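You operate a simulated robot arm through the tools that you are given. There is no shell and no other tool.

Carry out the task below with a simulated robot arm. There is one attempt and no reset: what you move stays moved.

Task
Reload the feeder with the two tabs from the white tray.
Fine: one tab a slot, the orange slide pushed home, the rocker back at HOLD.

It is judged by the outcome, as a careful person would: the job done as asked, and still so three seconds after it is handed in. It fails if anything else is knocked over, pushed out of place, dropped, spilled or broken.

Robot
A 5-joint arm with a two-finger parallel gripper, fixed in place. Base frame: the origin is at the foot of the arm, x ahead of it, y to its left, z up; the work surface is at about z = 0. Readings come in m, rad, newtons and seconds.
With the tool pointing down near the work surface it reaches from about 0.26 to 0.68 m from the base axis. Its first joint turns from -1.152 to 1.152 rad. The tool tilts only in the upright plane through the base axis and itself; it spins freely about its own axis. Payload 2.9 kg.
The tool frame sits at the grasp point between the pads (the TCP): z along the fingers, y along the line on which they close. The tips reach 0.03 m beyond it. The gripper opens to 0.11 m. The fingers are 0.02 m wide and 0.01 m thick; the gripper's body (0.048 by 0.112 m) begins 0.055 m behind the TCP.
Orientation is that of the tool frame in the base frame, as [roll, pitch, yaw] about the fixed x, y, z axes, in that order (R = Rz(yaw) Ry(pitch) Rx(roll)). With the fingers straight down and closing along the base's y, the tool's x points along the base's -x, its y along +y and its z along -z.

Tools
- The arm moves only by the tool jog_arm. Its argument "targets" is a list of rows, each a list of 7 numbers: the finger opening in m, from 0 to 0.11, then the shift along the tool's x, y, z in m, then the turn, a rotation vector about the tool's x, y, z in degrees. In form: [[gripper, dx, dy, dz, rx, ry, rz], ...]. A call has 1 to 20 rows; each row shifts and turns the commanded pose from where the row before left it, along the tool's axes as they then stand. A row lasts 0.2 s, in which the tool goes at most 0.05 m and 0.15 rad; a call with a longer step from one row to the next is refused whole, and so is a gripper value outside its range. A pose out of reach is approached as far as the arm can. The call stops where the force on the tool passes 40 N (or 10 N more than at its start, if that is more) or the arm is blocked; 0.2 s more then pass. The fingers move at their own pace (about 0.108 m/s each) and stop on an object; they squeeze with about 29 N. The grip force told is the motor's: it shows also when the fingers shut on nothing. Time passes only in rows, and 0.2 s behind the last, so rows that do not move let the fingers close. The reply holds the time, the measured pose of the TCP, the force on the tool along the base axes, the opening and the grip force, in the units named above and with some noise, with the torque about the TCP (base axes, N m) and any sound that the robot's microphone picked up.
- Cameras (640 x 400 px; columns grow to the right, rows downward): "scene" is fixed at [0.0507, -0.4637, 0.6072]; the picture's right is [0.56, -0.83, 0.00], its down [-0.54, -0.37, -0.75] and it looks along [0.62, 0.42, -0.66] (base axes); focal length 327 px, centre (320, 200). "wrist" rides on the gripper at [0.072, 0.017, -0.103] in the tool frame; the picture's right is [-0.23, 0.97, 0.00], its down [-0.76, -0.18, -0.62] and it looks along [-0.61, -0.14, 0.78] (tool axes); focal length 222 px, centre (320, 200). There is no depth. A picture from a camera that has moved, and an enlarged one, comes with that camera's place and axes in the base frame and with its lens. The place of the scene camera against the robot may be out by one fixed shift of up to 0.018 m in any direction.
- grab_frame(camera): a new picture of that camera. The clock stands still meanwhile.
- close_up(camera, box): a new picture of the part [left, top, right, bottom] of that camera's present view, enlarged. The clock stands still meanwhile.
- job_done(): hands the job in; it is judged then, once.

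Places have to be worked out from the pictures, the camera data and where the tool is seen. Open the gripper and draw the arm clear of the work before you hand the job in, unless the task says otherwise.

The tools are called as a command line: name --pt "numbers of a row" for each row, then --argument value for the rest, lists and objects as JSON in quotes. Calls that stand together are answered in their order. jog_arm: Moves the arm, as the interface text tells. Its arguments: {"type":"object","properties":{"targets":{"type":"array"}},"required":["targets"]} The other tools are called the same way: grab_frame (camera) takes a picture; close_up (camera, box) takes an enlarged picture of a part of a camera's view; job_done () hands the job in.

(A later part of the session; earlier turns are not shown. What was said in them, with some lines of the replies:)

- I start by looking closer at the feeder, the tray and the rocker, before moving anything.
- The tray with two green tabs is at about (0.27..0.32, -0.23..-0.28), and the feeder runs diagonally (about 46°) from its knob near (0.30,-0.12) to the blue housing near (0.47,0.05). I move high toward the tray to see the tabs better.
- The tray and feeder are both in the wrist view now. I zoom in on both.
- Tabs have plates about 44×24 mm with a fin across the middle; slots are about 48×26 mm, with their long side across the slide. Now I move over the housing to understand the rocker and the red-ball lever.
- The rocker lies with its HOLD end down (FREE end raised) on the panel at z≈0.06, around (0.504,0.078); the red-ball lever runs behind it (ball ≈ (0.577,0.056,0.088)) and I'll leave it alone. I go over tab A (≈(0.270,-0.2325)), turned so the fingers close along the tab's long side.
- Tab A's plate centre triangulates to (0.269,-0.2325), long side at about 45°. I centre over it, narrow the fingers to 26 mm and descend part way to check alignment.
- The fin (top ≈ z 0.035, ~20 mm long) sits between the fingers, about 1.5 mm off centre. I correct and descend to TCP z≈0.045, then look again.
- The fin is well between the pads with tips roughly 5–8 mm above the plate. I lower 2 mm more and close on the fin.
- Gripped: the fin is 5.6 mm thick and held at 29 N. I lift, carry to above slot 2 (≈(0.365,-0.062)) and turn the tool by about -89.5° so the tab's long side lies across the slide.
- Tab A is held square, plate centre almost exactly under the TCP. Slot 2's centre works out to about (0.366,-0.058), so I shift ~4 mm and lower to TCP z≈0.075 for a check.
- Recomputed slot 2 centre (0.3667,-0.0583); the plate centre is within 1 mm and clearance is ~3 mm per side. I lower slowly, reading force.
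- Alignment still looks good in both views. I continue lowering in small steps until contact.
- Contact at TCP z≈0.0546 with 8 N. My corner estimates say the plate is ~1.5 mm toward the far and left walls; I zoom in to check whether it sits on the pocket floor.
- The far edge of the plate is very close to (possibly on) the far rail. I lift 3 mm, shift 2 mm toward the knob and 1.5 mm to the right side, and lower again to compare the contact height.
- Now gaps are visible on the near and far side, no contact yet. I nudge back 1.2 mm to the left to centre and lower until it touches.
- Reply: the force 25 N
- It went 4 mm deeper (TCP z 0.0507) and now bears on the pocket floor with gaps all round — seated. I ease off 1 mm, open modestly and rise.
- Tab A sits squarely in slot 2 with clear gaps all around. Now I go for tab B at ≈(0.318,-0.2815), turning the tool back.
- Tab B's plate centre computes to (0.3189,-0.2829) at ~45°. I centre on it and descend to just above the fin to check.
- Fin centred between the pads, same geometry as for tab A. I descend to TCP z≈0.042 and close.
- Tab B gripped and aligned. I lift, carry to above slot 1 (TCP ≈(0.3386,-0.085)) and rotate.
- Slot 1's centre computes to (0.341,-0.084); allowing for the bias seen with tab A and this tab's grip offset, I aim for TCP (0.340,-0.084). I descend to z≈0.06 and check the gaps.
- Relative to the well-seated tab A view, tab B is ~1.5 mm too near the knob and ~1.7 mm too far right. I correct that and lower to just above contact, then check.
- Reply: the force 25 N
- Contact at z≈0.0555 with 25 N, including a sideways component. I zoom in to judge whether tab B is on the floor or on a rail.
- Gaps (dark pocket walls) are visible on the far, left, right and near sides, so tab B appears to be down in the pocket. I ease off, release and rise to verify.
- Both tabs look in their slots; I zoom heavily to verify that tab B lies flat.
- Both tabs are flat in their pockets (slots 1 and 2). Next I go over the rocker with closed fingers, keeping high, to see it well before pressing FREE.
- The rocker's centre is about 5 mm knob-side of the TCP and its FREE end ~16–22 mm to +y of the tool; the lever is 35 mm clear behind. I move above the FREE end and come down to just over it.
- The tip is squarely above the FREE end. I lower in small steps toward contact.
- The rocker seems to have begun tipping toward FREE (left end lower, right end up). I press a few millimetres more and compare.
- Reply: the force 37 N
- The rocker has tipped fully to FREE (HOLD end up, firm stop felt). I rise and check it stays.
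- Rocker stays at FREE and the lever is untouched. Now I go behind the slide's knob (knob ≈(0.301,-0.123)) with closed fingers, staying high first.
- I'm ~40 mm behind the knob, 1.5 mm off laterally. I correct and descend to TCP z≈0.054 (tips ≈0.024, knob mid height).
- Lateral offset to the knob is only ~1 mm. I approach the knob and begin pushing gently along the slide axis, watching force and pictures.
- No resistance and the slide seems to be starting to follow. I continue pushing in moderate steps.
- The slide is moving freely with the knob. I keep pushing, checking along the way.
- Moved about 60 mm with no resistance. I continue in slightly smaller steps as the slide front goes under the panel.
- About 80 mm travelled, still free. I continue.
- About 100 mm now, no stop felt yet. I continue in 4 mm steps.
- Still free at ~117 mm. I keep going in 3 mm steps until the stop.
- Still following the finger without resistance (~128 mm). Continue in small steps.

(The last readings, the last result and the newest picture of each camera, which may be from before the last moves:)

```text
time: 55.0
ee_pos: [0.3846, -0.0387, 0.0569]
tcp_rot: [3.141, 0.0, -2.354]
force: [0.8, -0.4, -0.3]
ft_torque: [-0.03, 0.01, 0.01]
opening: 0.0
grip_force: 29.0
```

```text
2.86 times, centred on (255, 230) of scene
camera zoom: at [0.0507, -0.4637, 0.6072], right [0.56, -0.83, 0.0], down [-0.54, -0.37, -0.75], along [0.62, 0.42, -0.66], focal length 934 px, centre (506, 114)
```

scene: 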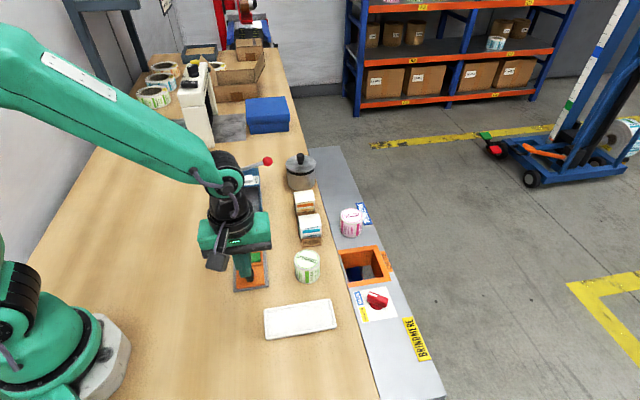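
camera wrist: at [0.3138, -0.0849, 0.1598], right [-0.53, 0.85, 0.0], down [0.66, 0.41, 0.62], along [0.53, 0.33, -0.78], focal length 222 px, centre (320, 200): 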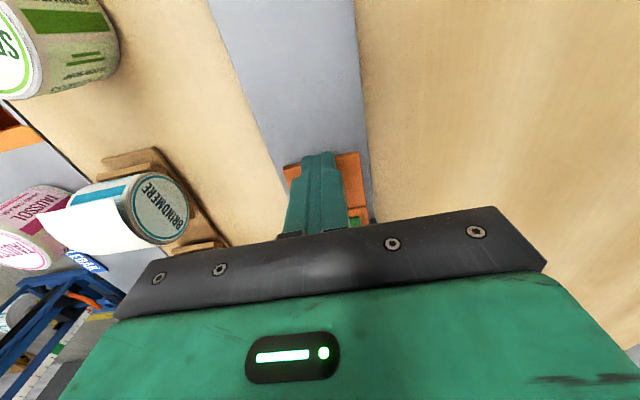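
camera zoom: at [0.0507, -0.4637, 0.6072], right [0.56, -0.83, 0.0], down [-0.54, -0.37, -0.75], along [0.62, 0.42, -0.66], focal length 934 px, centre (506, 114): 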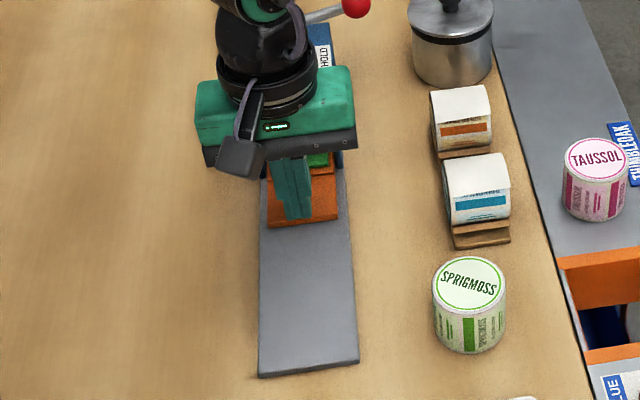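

Still moving at ~139 mm. Continue in 2–3 mm steps toward the stop.

jog_arm --pt "0.0 -0.0025 0 0 0 0 0" --pt "0.0 -0.0025 0 0 0 0 0" --pt "0.0 -0.0025 0 0 0 0 0" --pt "0.0 -0.0025 0 0 0 0 0" --pt "0.0 0 0 0 0 0 0"

close_up --camera "scene" --box '[205, 160, 305, 300]'

grab_frame --camera "wrist"

```text
time: 56.2
ee_pos: [0.389, -0.0335, 0.0545]
tcp_rot: [3.135, -0.009, -2.362]
force: [-3.5, -5.7, 1.4]
ft_torque: [-0.1, 0.09, -0.05]
opening: 0.0
grip_force: 29.4
stopped in row 5: the force on the tool passed its limit at 42 N (the readings are from after the stop); the commanded pose is now the measured one
```

```text
2.86 times, centred on (255, 230) of scene
camera zoom: at [0.0507, -0.4637, 0.6072], right [0.56, -0.83, 0.0], down [-0.54, -0.37, -0.75], along [0.62, 0.42, -0.66], focal length 934 px, centre (506, 114)
```

zoom: 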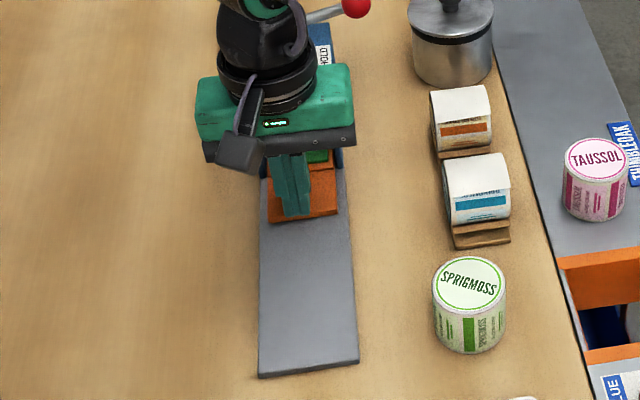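

```text
taken
camera wrist: at [0.3257, -0.0722, 0.1588], right [-0.52, 0.85, 0.01], down [0.67, 0.41, 0.62], along [0.52, 0.33, -0.79], focal length 222 px, centre (320, 200)
```

wrist: 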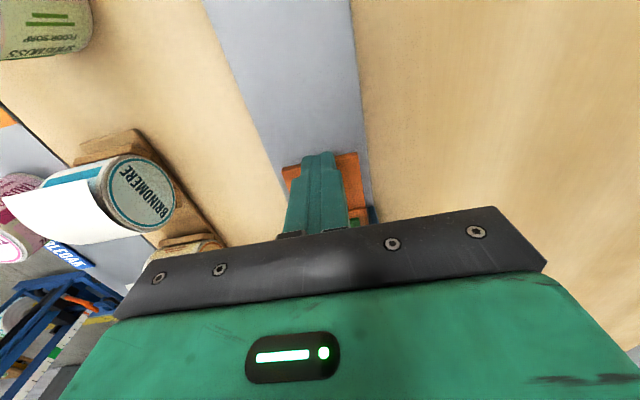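

Hard stop reached (42 N) after about 145 mm of travel. I back off, rise and inspect whether the slide is home and the tabs are in place.

jog_arm --pt "0.0 0.01 0 0 0 0 0" --pt "0.0 0.01 0 0 0 0 0" --pt "0.0 0 0 -0.03 0 0 0" --pt "0.0 0 0 -0.04 0 0 0" --pt "0.0 0 0 -0.04 0 0 0" --pt "0.0 -0.03 0 -0.03 0 0 0" --pt "0.0 -0.04 0 0 0 0 0" --pt "0.0 -0.04 0 0 0 0 0" --pt "0.0 0 0 0 0 0 0"

grab_frame --camera "wrist"

close_up --camera "wrist" --box '[230, 10, 410, 160]'

close_up --camera "scene" --box '[215, 160, 295, 250]'

```text
time: 58.2
ee_pos: [0.4516, 0.0306, 0.1959]
tcp_rot: [3.137, -0.008, -2.359]
force: [0.2, 1.1, 0.3]
ft_torque: [-0.02, 0.01, 0.04]
opening: 0.0
grip_force: 28.7
```

```text
taken
camera wrist: at [0.3902, -0.0081, 0.2995], right [-0.52, 0.85, 0.0], down [0.67, 0.41, 0.62], along [0.52, 0.33, -0.79], focal length 222 px, centre (320, 200)
```

wrist: 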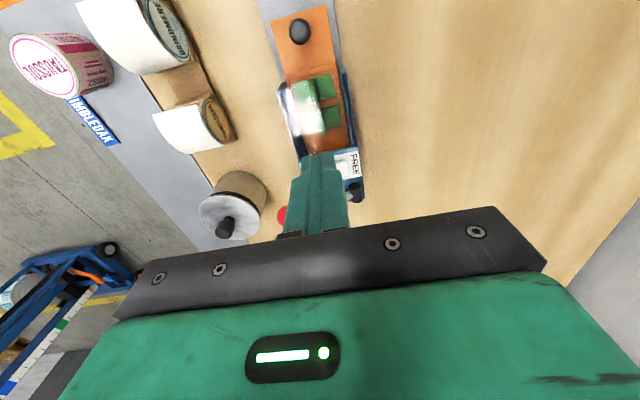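

```text
2.67 times, centred on (320, 85) of wrist
camera zoom: at [0.3902, -0.0081, 0.2995], right [-0.52, 0.85, 0.0], down [0.67, 0.41, 0.62], along [0.52, 0.33, -0.79], focal length 592 px, centre (320, 507)
```

zoom: 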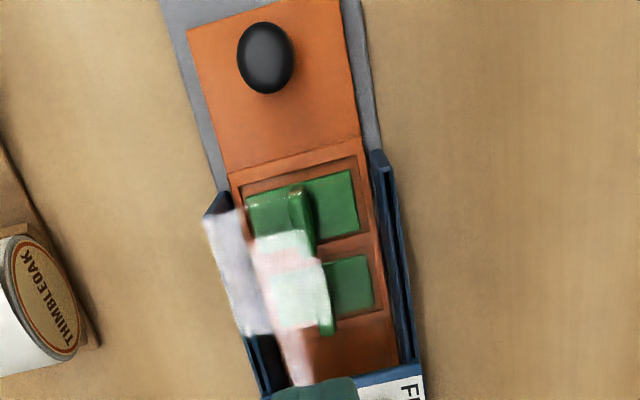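

```text
4.44 times, centred on (255, 205) of scene
camera zoom: at [0.0507, -0.4637, 0.6072], right [0.56, -0.83, 0.0], down [-0.54, -0.37, -0.75], along [0.62, 0.42, -0.66], focal length 1452 px, centre (609, 178)
```

zoom: 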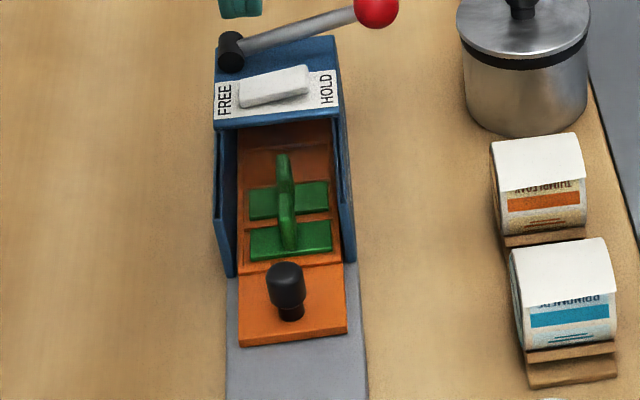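

The slide went deep into the housing, its slot section flush with the housing mouth. I zoom in to check the tabs and the fit.

close_up --camera "scene" --box '[232, 180, 276, 226]'

close_up --camera "wrist" --box '[270, 40, 370, 160]'

```text
8.70 times, centred on (254, 203) of scene
camera zoom: at [0.0507, -0.4637, 0.6072], right [0.56, -0.83, 0.0], down [-0.54, -0.37, -0.75], along [0.62, 0.42, -0.66], focal length 2841 px, centre (894, 174)
```

zoom: 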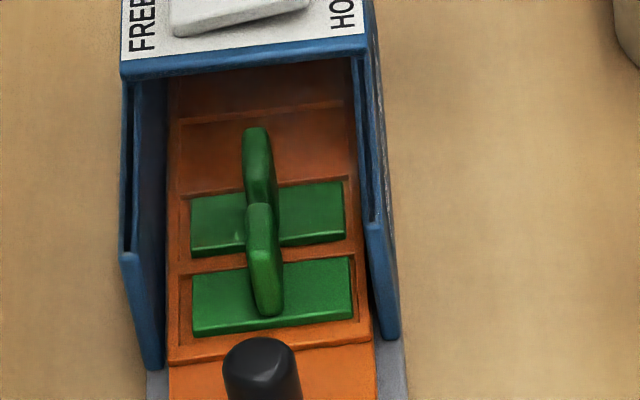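

```text
3.33 times, centred on (320, 100) of wrist
camera zoom: at [0.3902, -0.0081, 0.2995], right [-0.52, 0.85, 0.0], down [0.67, 0.41, 0.62], along [0.52, 0.33, -0.79], focal length 740 px, centre (320, 533)
```

zoom: 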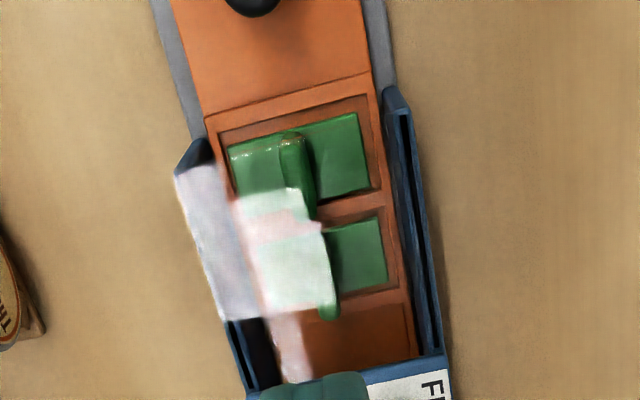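

The slide is fully in: slot section flush with the housing mouth, both tabs upright in their own slots, knob moved ~147 mm to a hard stop. Now I move over the HOLD end of the rocker (and level the tool) before pressing it.

jog_arm --pt "0.0 0 0 0 0.26 -0.46 0" --pt "0.0 -0.0352 -0.0074 0 0 0 0" --pt "0.0 -0.0352 -0.0074 0 0 0 0" --pt "0.0 0 0 0.03 0 0 0" --pt "0.0 0 0 0.03 0 0 0" --pt "0.0 0 0 0.018 0 0 0" --pt "0.0 0 0 0 0 0 0"

close_up --camera "wrist" --box '[250, 90, 410, 220]'

close_up --camera "scene" --box '[225, 150, 285, 200]'

```text
time: 59.8
ee_pos: [0.5109, 0.0711, 0.1157]
tcp_rot: [3.141, 0.001, -2.359]
force: [0.4, 0.0, -0.4]
ft_torque: [0.03, 0.01, -0.03]
opening: 0.0
grip_force: 29.0
```

```text
3.08 times, centred on (330, 155) of wrist
camera zoom: at [0.4478, 0.0312, 0.2192], right [-0.52, 0.85, 0.0], down [0.67, 0.41, 0.62], along [0.53, 0.33, -0.78], focal length 684 px, centre (289, 338)
```

zoom: 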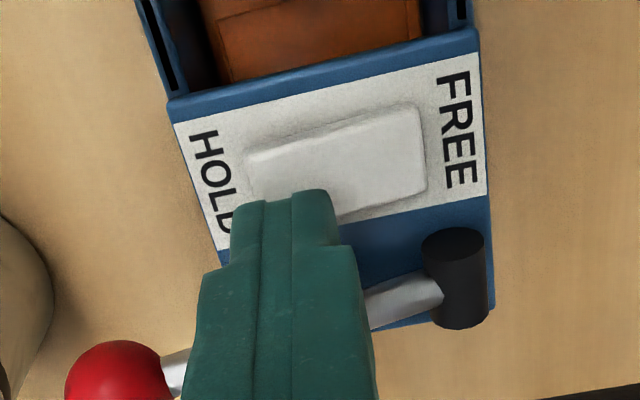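

```text
8.00 times, centred on (255, 175) of scene
camera zoom: at [0.0507, -0.4637, 0.6072], right [0.56, -0.83, 0.0], down [-0.54, -0.37, -0.75], along [0.62, 0.42, -0.66], focal length 2614 px, centre (840, 400)
```

zoom: 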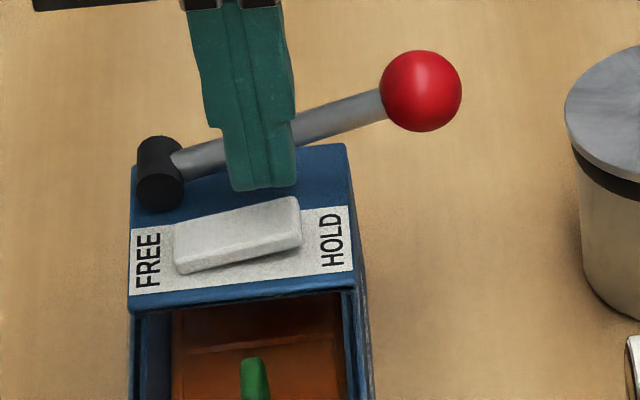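

The tip is centred over the raised HOLD end. I press down in small steps as before.

jog_arm --pt "0.0 0 0 0.008 0 0 0" --pt "0.0 0 0 0.004 0 0 0" --pt "0.0 0 0 0.002 0 0 0" --pt "0.0 0 0 0.0015 0 0 0" --pt "0.0 0 0 0 0 0 0"

close_up --camera "scene" --box '[225, 150, 285, 200]'

```text
time: 61.0
ee_pos: [0.5129, 0.0683, 0.1]
tcp_rot: [3.141, 0.001, -2.36]
force: [0.4, -0.8, -0.4]
ft_torque: [0.04, -0.03, -0.04]
opening: 0.0
grip_force: 29.3
```

```text
8.00 times, centred on (255, 175) of scene
camera zoom: at [0.0507, -0.4637, 0.6072], right [0.56, -0.83, 0.0], down [-0.54, -0.37, -0.75], along [0.62, 0.42, -0.66], focal length 2614 px, centre (840, 400)
```

zoom: 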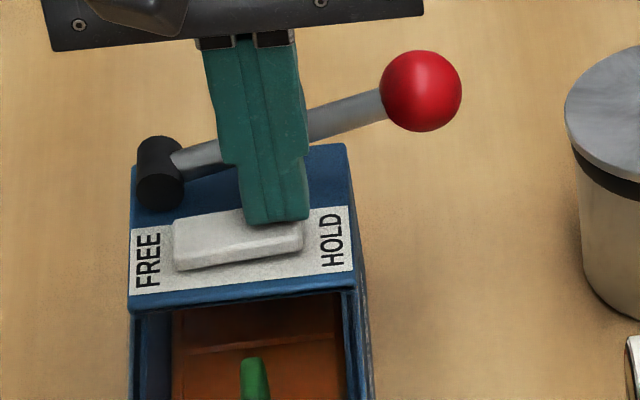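

The HOLD end is going down (rocker about level now). I press further until the stop.

jog_arm --pt "0.0 0 0 0.0015 0 0 0" --pt "0.0 0 0 0.0015 0 0 0" --pt "0.0 0 0 0 0 0 0"

close_up --camera "scene" --box '[225, 150, 285, 200]'

```text
time: 61.8
ee_pos: [0.5136, 0.0697, 0.0983]
tcp_rot: [-3.14, 0.002, -2.362]
force: [0.0, -2.5, 5.2]
ft_torque: [-0.05, 0.06, 0.02]
opening: 0.0
grip_force: 28.9
```

```text
8.00 times, centred on (255, 175) of scene
camera zoom: at [0.0507, -0.4637, 0.6072], right [0.56, -0.83, 0.0], down [-0.54, -0.37, -0.75], along [0.62, 0.42, -0.66], focal length 2614 px, centre (840, 400)
```

zoom: 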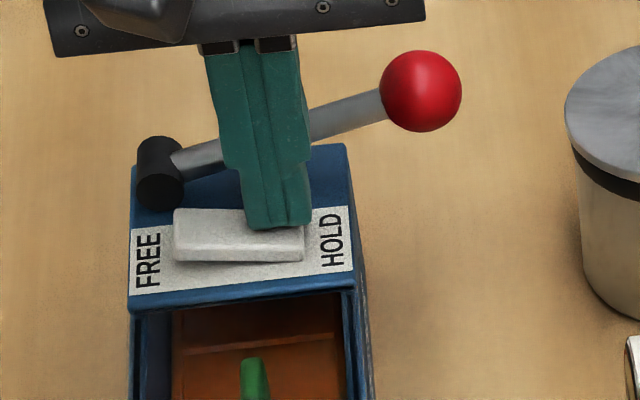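

It now looks like the original HOLD attitude. I press 1 mm more to be sure it is at its stop, then lift away.

jog_arm --pt "0.0 0 0 0.001 0 0 0" --pt "0.0 0 0 0 0 0 0"

close_up --camera "scene" --box '[225, 150, 285, 200]'

```text
time: 62.4
ee_pos: [0.5129, 0.0682, 0.0987]
tcp_rot: [-3.14, 0.002, -2.361]
force: [-6.7, -12.7, 19.9]
ft_torque: [-0.26, 0.33, 0.12]
opening: 0.0
grip_force: 29.2
```

```text
8.00 times, centred on (255, 175) of scene
camera zoom: at [0.0506, -0.4637, 0.6072], right [0.56, -0.83, 0.0], down [-0.54, -0.37, -0.75], along [0.62, 0.42, -0.66], focal length 2614 px, centre (840, 400)
```

zoom: 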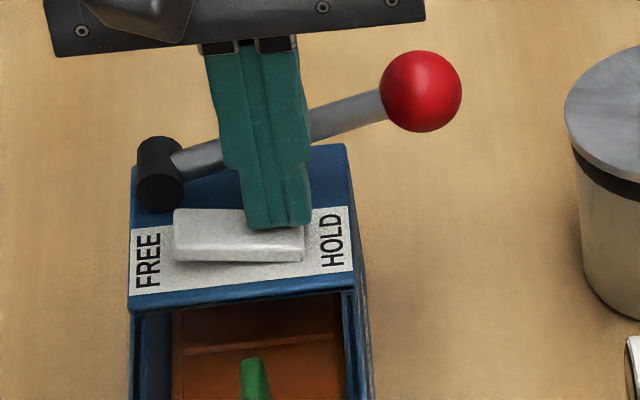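

Firm stop at HOLD (20 N). I lift straight up and look at everything.

jog_arm --pt "0.0 0 0 -0.01 0 0 0" --pt "0.0 0 0 -0.03 0 0 0" --pt "0.0 0 0 -0.035 0 0 0" --pt "0.0 0 0 -0.035 0 0 0" --pt "0.0 0 0 -0.03 0 0 0" --pt "0.0 0 0 0 0 0 0"

close_up --camera "scene" --box '[215, 150, 295, 230]'

close_up --camera "wrist" --box '[230, 10, 410, 180]'

grab_frame --camera "scene"

```text
time: 63.8
ee_pos: [0.514, 0.0677, 0.2387]
tcp_rot: [-3.141, 0.0, -2.359]
force: [-0.4, -1.3, -0.1]
ft_torque: [0.01, -0.01, -0.01]
opening: 0.0
grip_force: 29.4
```

```text
5.00 times, centred on (255, 190) of scene
camera zoom: at [0.0507, -0.4637, 0.6072], right [0.56, -0.83, 0.0], down [-0.54, -0.37, -0.75], along [0.62, 0.42, -0.66], focal length 1634 px, centre (645, 250)
```

zoom: 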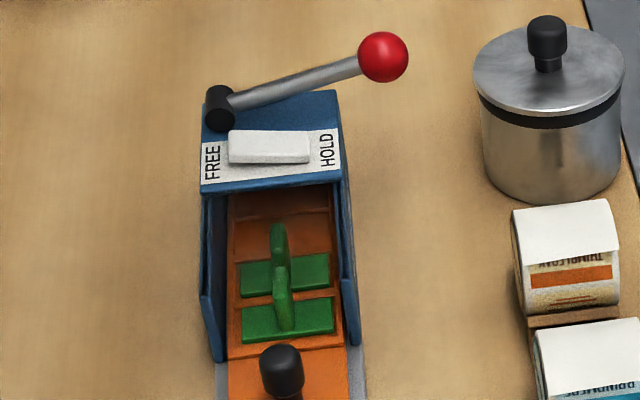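

```text
2.35 times, centred on (320, 95) of wrist
camera zoom: at [0.4507, 0.0297, 0.3415], right [-0.52, 0.85, 0.0], down [0.67, 0.41, 0.62], along [0.53, 0.33, -0.78], focal length 523 px, centre (320, 447)
```

zoom: 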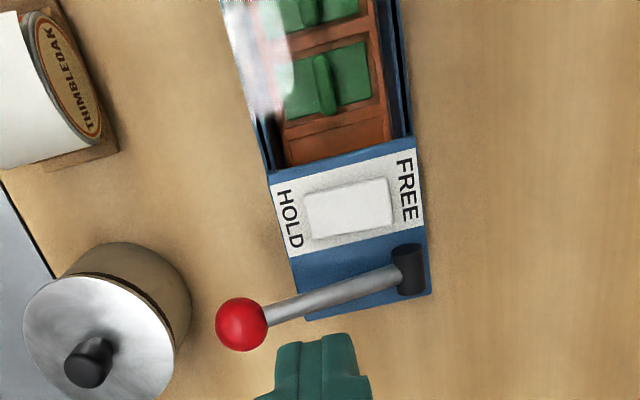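

```text
taken
```

scene: 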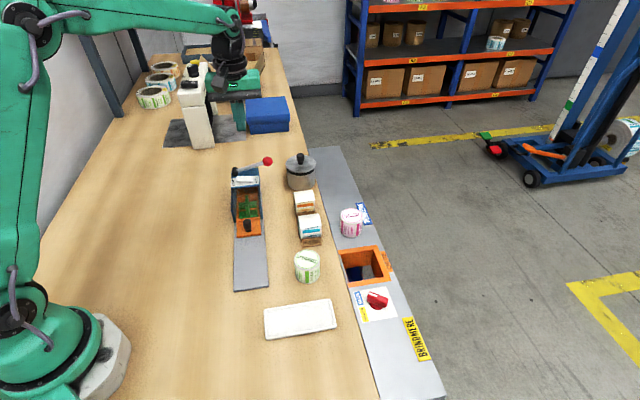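

Rocker is at HOLD, lever and surroundings unchanged. I take final close views comparing the rocker and tab seating with the earlier ones.

close_up --camera "scene" --box '[225, 160, 285, 200]'

close_up --camera "scene" --box '[238, 190, 274, 226]'

close_up --camera "wrist" --box '[270, 0, 370, 90]'

```text
10.00 times, centred on (255, 180) of scene
camera zoom: at [0.0507, -0.4637, 0.6072], right [0.56, -0.83, 0.0], down [-0.54, -0.37, -0.75], along [0.62, 0.42, -0.66], focal length 3267 px, centre (970, 400)
```

zoom: 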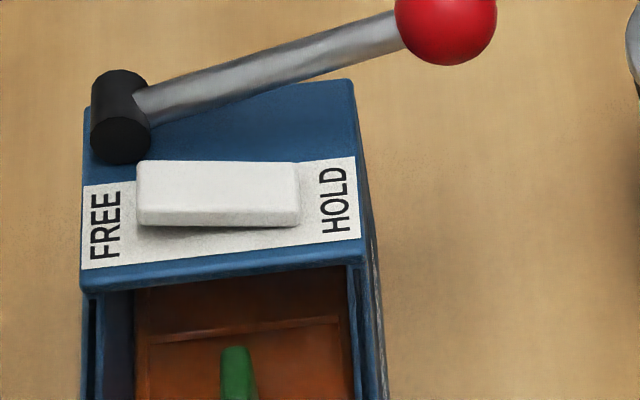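

```text
11.11 times, centred on (256, 208) of scene
camera zoom: at [0.0507, -0.4637, 0.6072], right [0.56, -0.83, 0.0], down [-0.54, -0.37, -0.75], along [0.62, 0.42, -0.66], focal length 3630 px, centre (1031, 111)
```

zoom: 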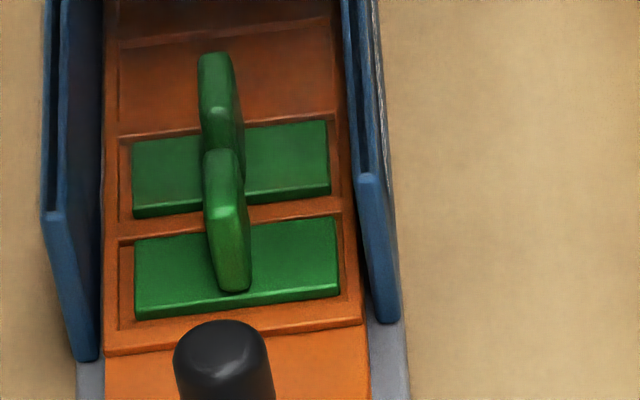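

```text
4.44 times, centred on (320, 45) of wrist
camera zoom: at [0.4507, 0.0297, 0.3415], right [-0.52, 0.85, 0.0], down [0.67, 0.41, 0.62], along [0.53, 0.33, -0.78], focal length 987 px, centre (320, 889)
```

zoom: 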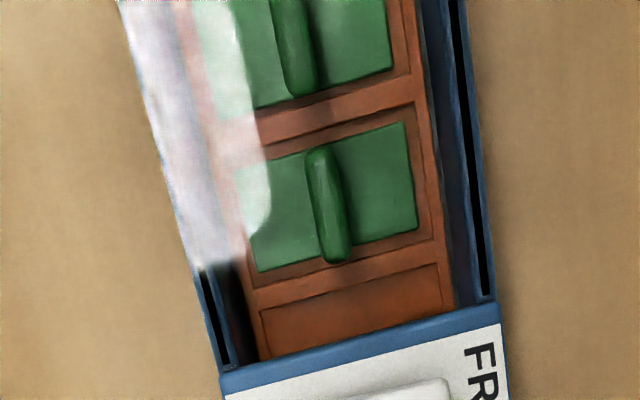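

Rocker matches its original HOLD attitude, both tabs lie flat one per slot, and the slide stays home. I draw the arm clear to an empty area, opening the gripper, and let a few seconds pass.

jog_arm --pt "0.0 0 0 -0.03 0 0 0" --pt "0.03 0.0146 0.0399 -0.005 0 0 0" --pt "0.06 0.0146 0.0399 -0.005 0 0 0" --pt "0.09 0.0146 0.0399 0 0 0 0" --pt "0.11 0.0146 0.0399 0 0 0 0" --pt "0.11 0 0 0 0 0 0" --pt "0.11 0 0 0 0 0 0" --pt "0.11 0 0 0 0 0 0" --pt "0.11 0 0 0 0 0 0" --pt "0.11 0 0 0 0 0 0" --pt "0.11 0 0 0 0 0 0" --pt "0.11 0 0 0 0 0 0"

grab_frame --camera "scene"

close_up --camera "scene" --box '[215, 150, 295, 250]'

```text
time: 66.4
ee_pos: [0.3565, 0.1426, 0.2761]
tcp_rot: [3.141, 0.003, -2.36]
force: [-1.2, 0.2, -1.2]
ft_torque: [-0.03, -0.01, 0.02]
opening: 0.1098
grip_force: 0.1
```

```text
taken
```

scene: 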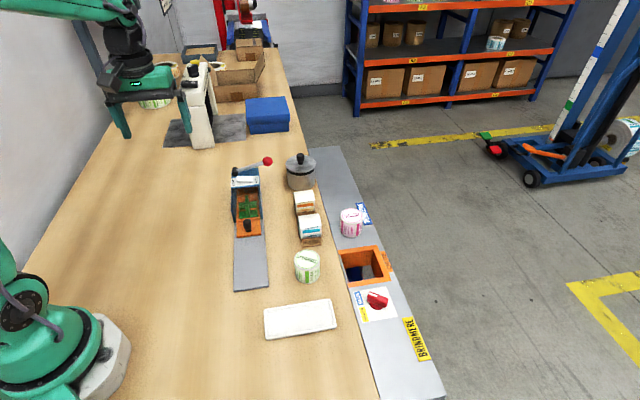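

```text
4.00 times, centred on (255, 200) of scene
camera zoom: at [0.0507, -0.4637, 0.6072], right [0.56, -0.83, 0.0], down [-0.54, -0.37, -0.75], along [0.62, 0.42, -0.66], focal length 1307 px, centre (580, 200)
```

zoom: 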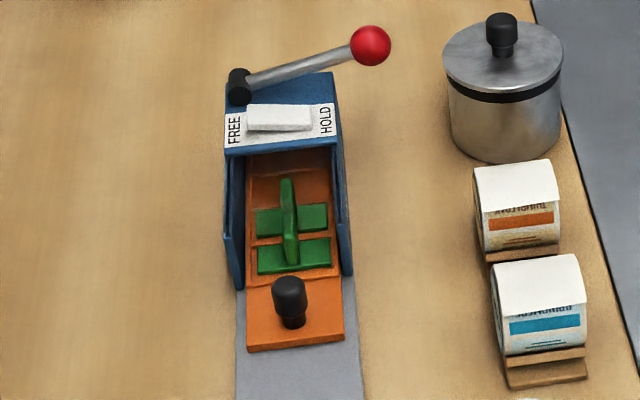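

The tray is empty, with one tab in each of slots 1 and 2. The slide is home, the rocker is at HOLD, and the lever and everything else are where they started. The arm is clear with the gripper open, so I hand the job in.

job_done

```text
The job is handed in.
```

The feeder is reloaded and the job is handed in. The result of the judging has not come back.

- **Tabs:** Both green tabs are out of the white tray and lie flat, one each in the two slots nearest the knob. The task didn't say which of the four slots to use; these two kept the tabs clear of the rocker panel. The first one landed on a slot rail, so I lifted and re-seated it.
- **Slide:** I pushed the orange slide in about 147 mm, until it hit a firm stop at about 42 N. It did not spring back. I could not see the far end inside the housing. I judged it home from that stop and from the slot section sitting flush with the housing mouth.
- **Rocker:** I set it to FREE to move the slide, then pressed it back to HOLD until it stopped. It looks the same as in the first pictures.
- **Surroundings:** The red-ball lever and the other items on the bench look unmoved in the last picture. The arm is clear of the work with the gripper open.
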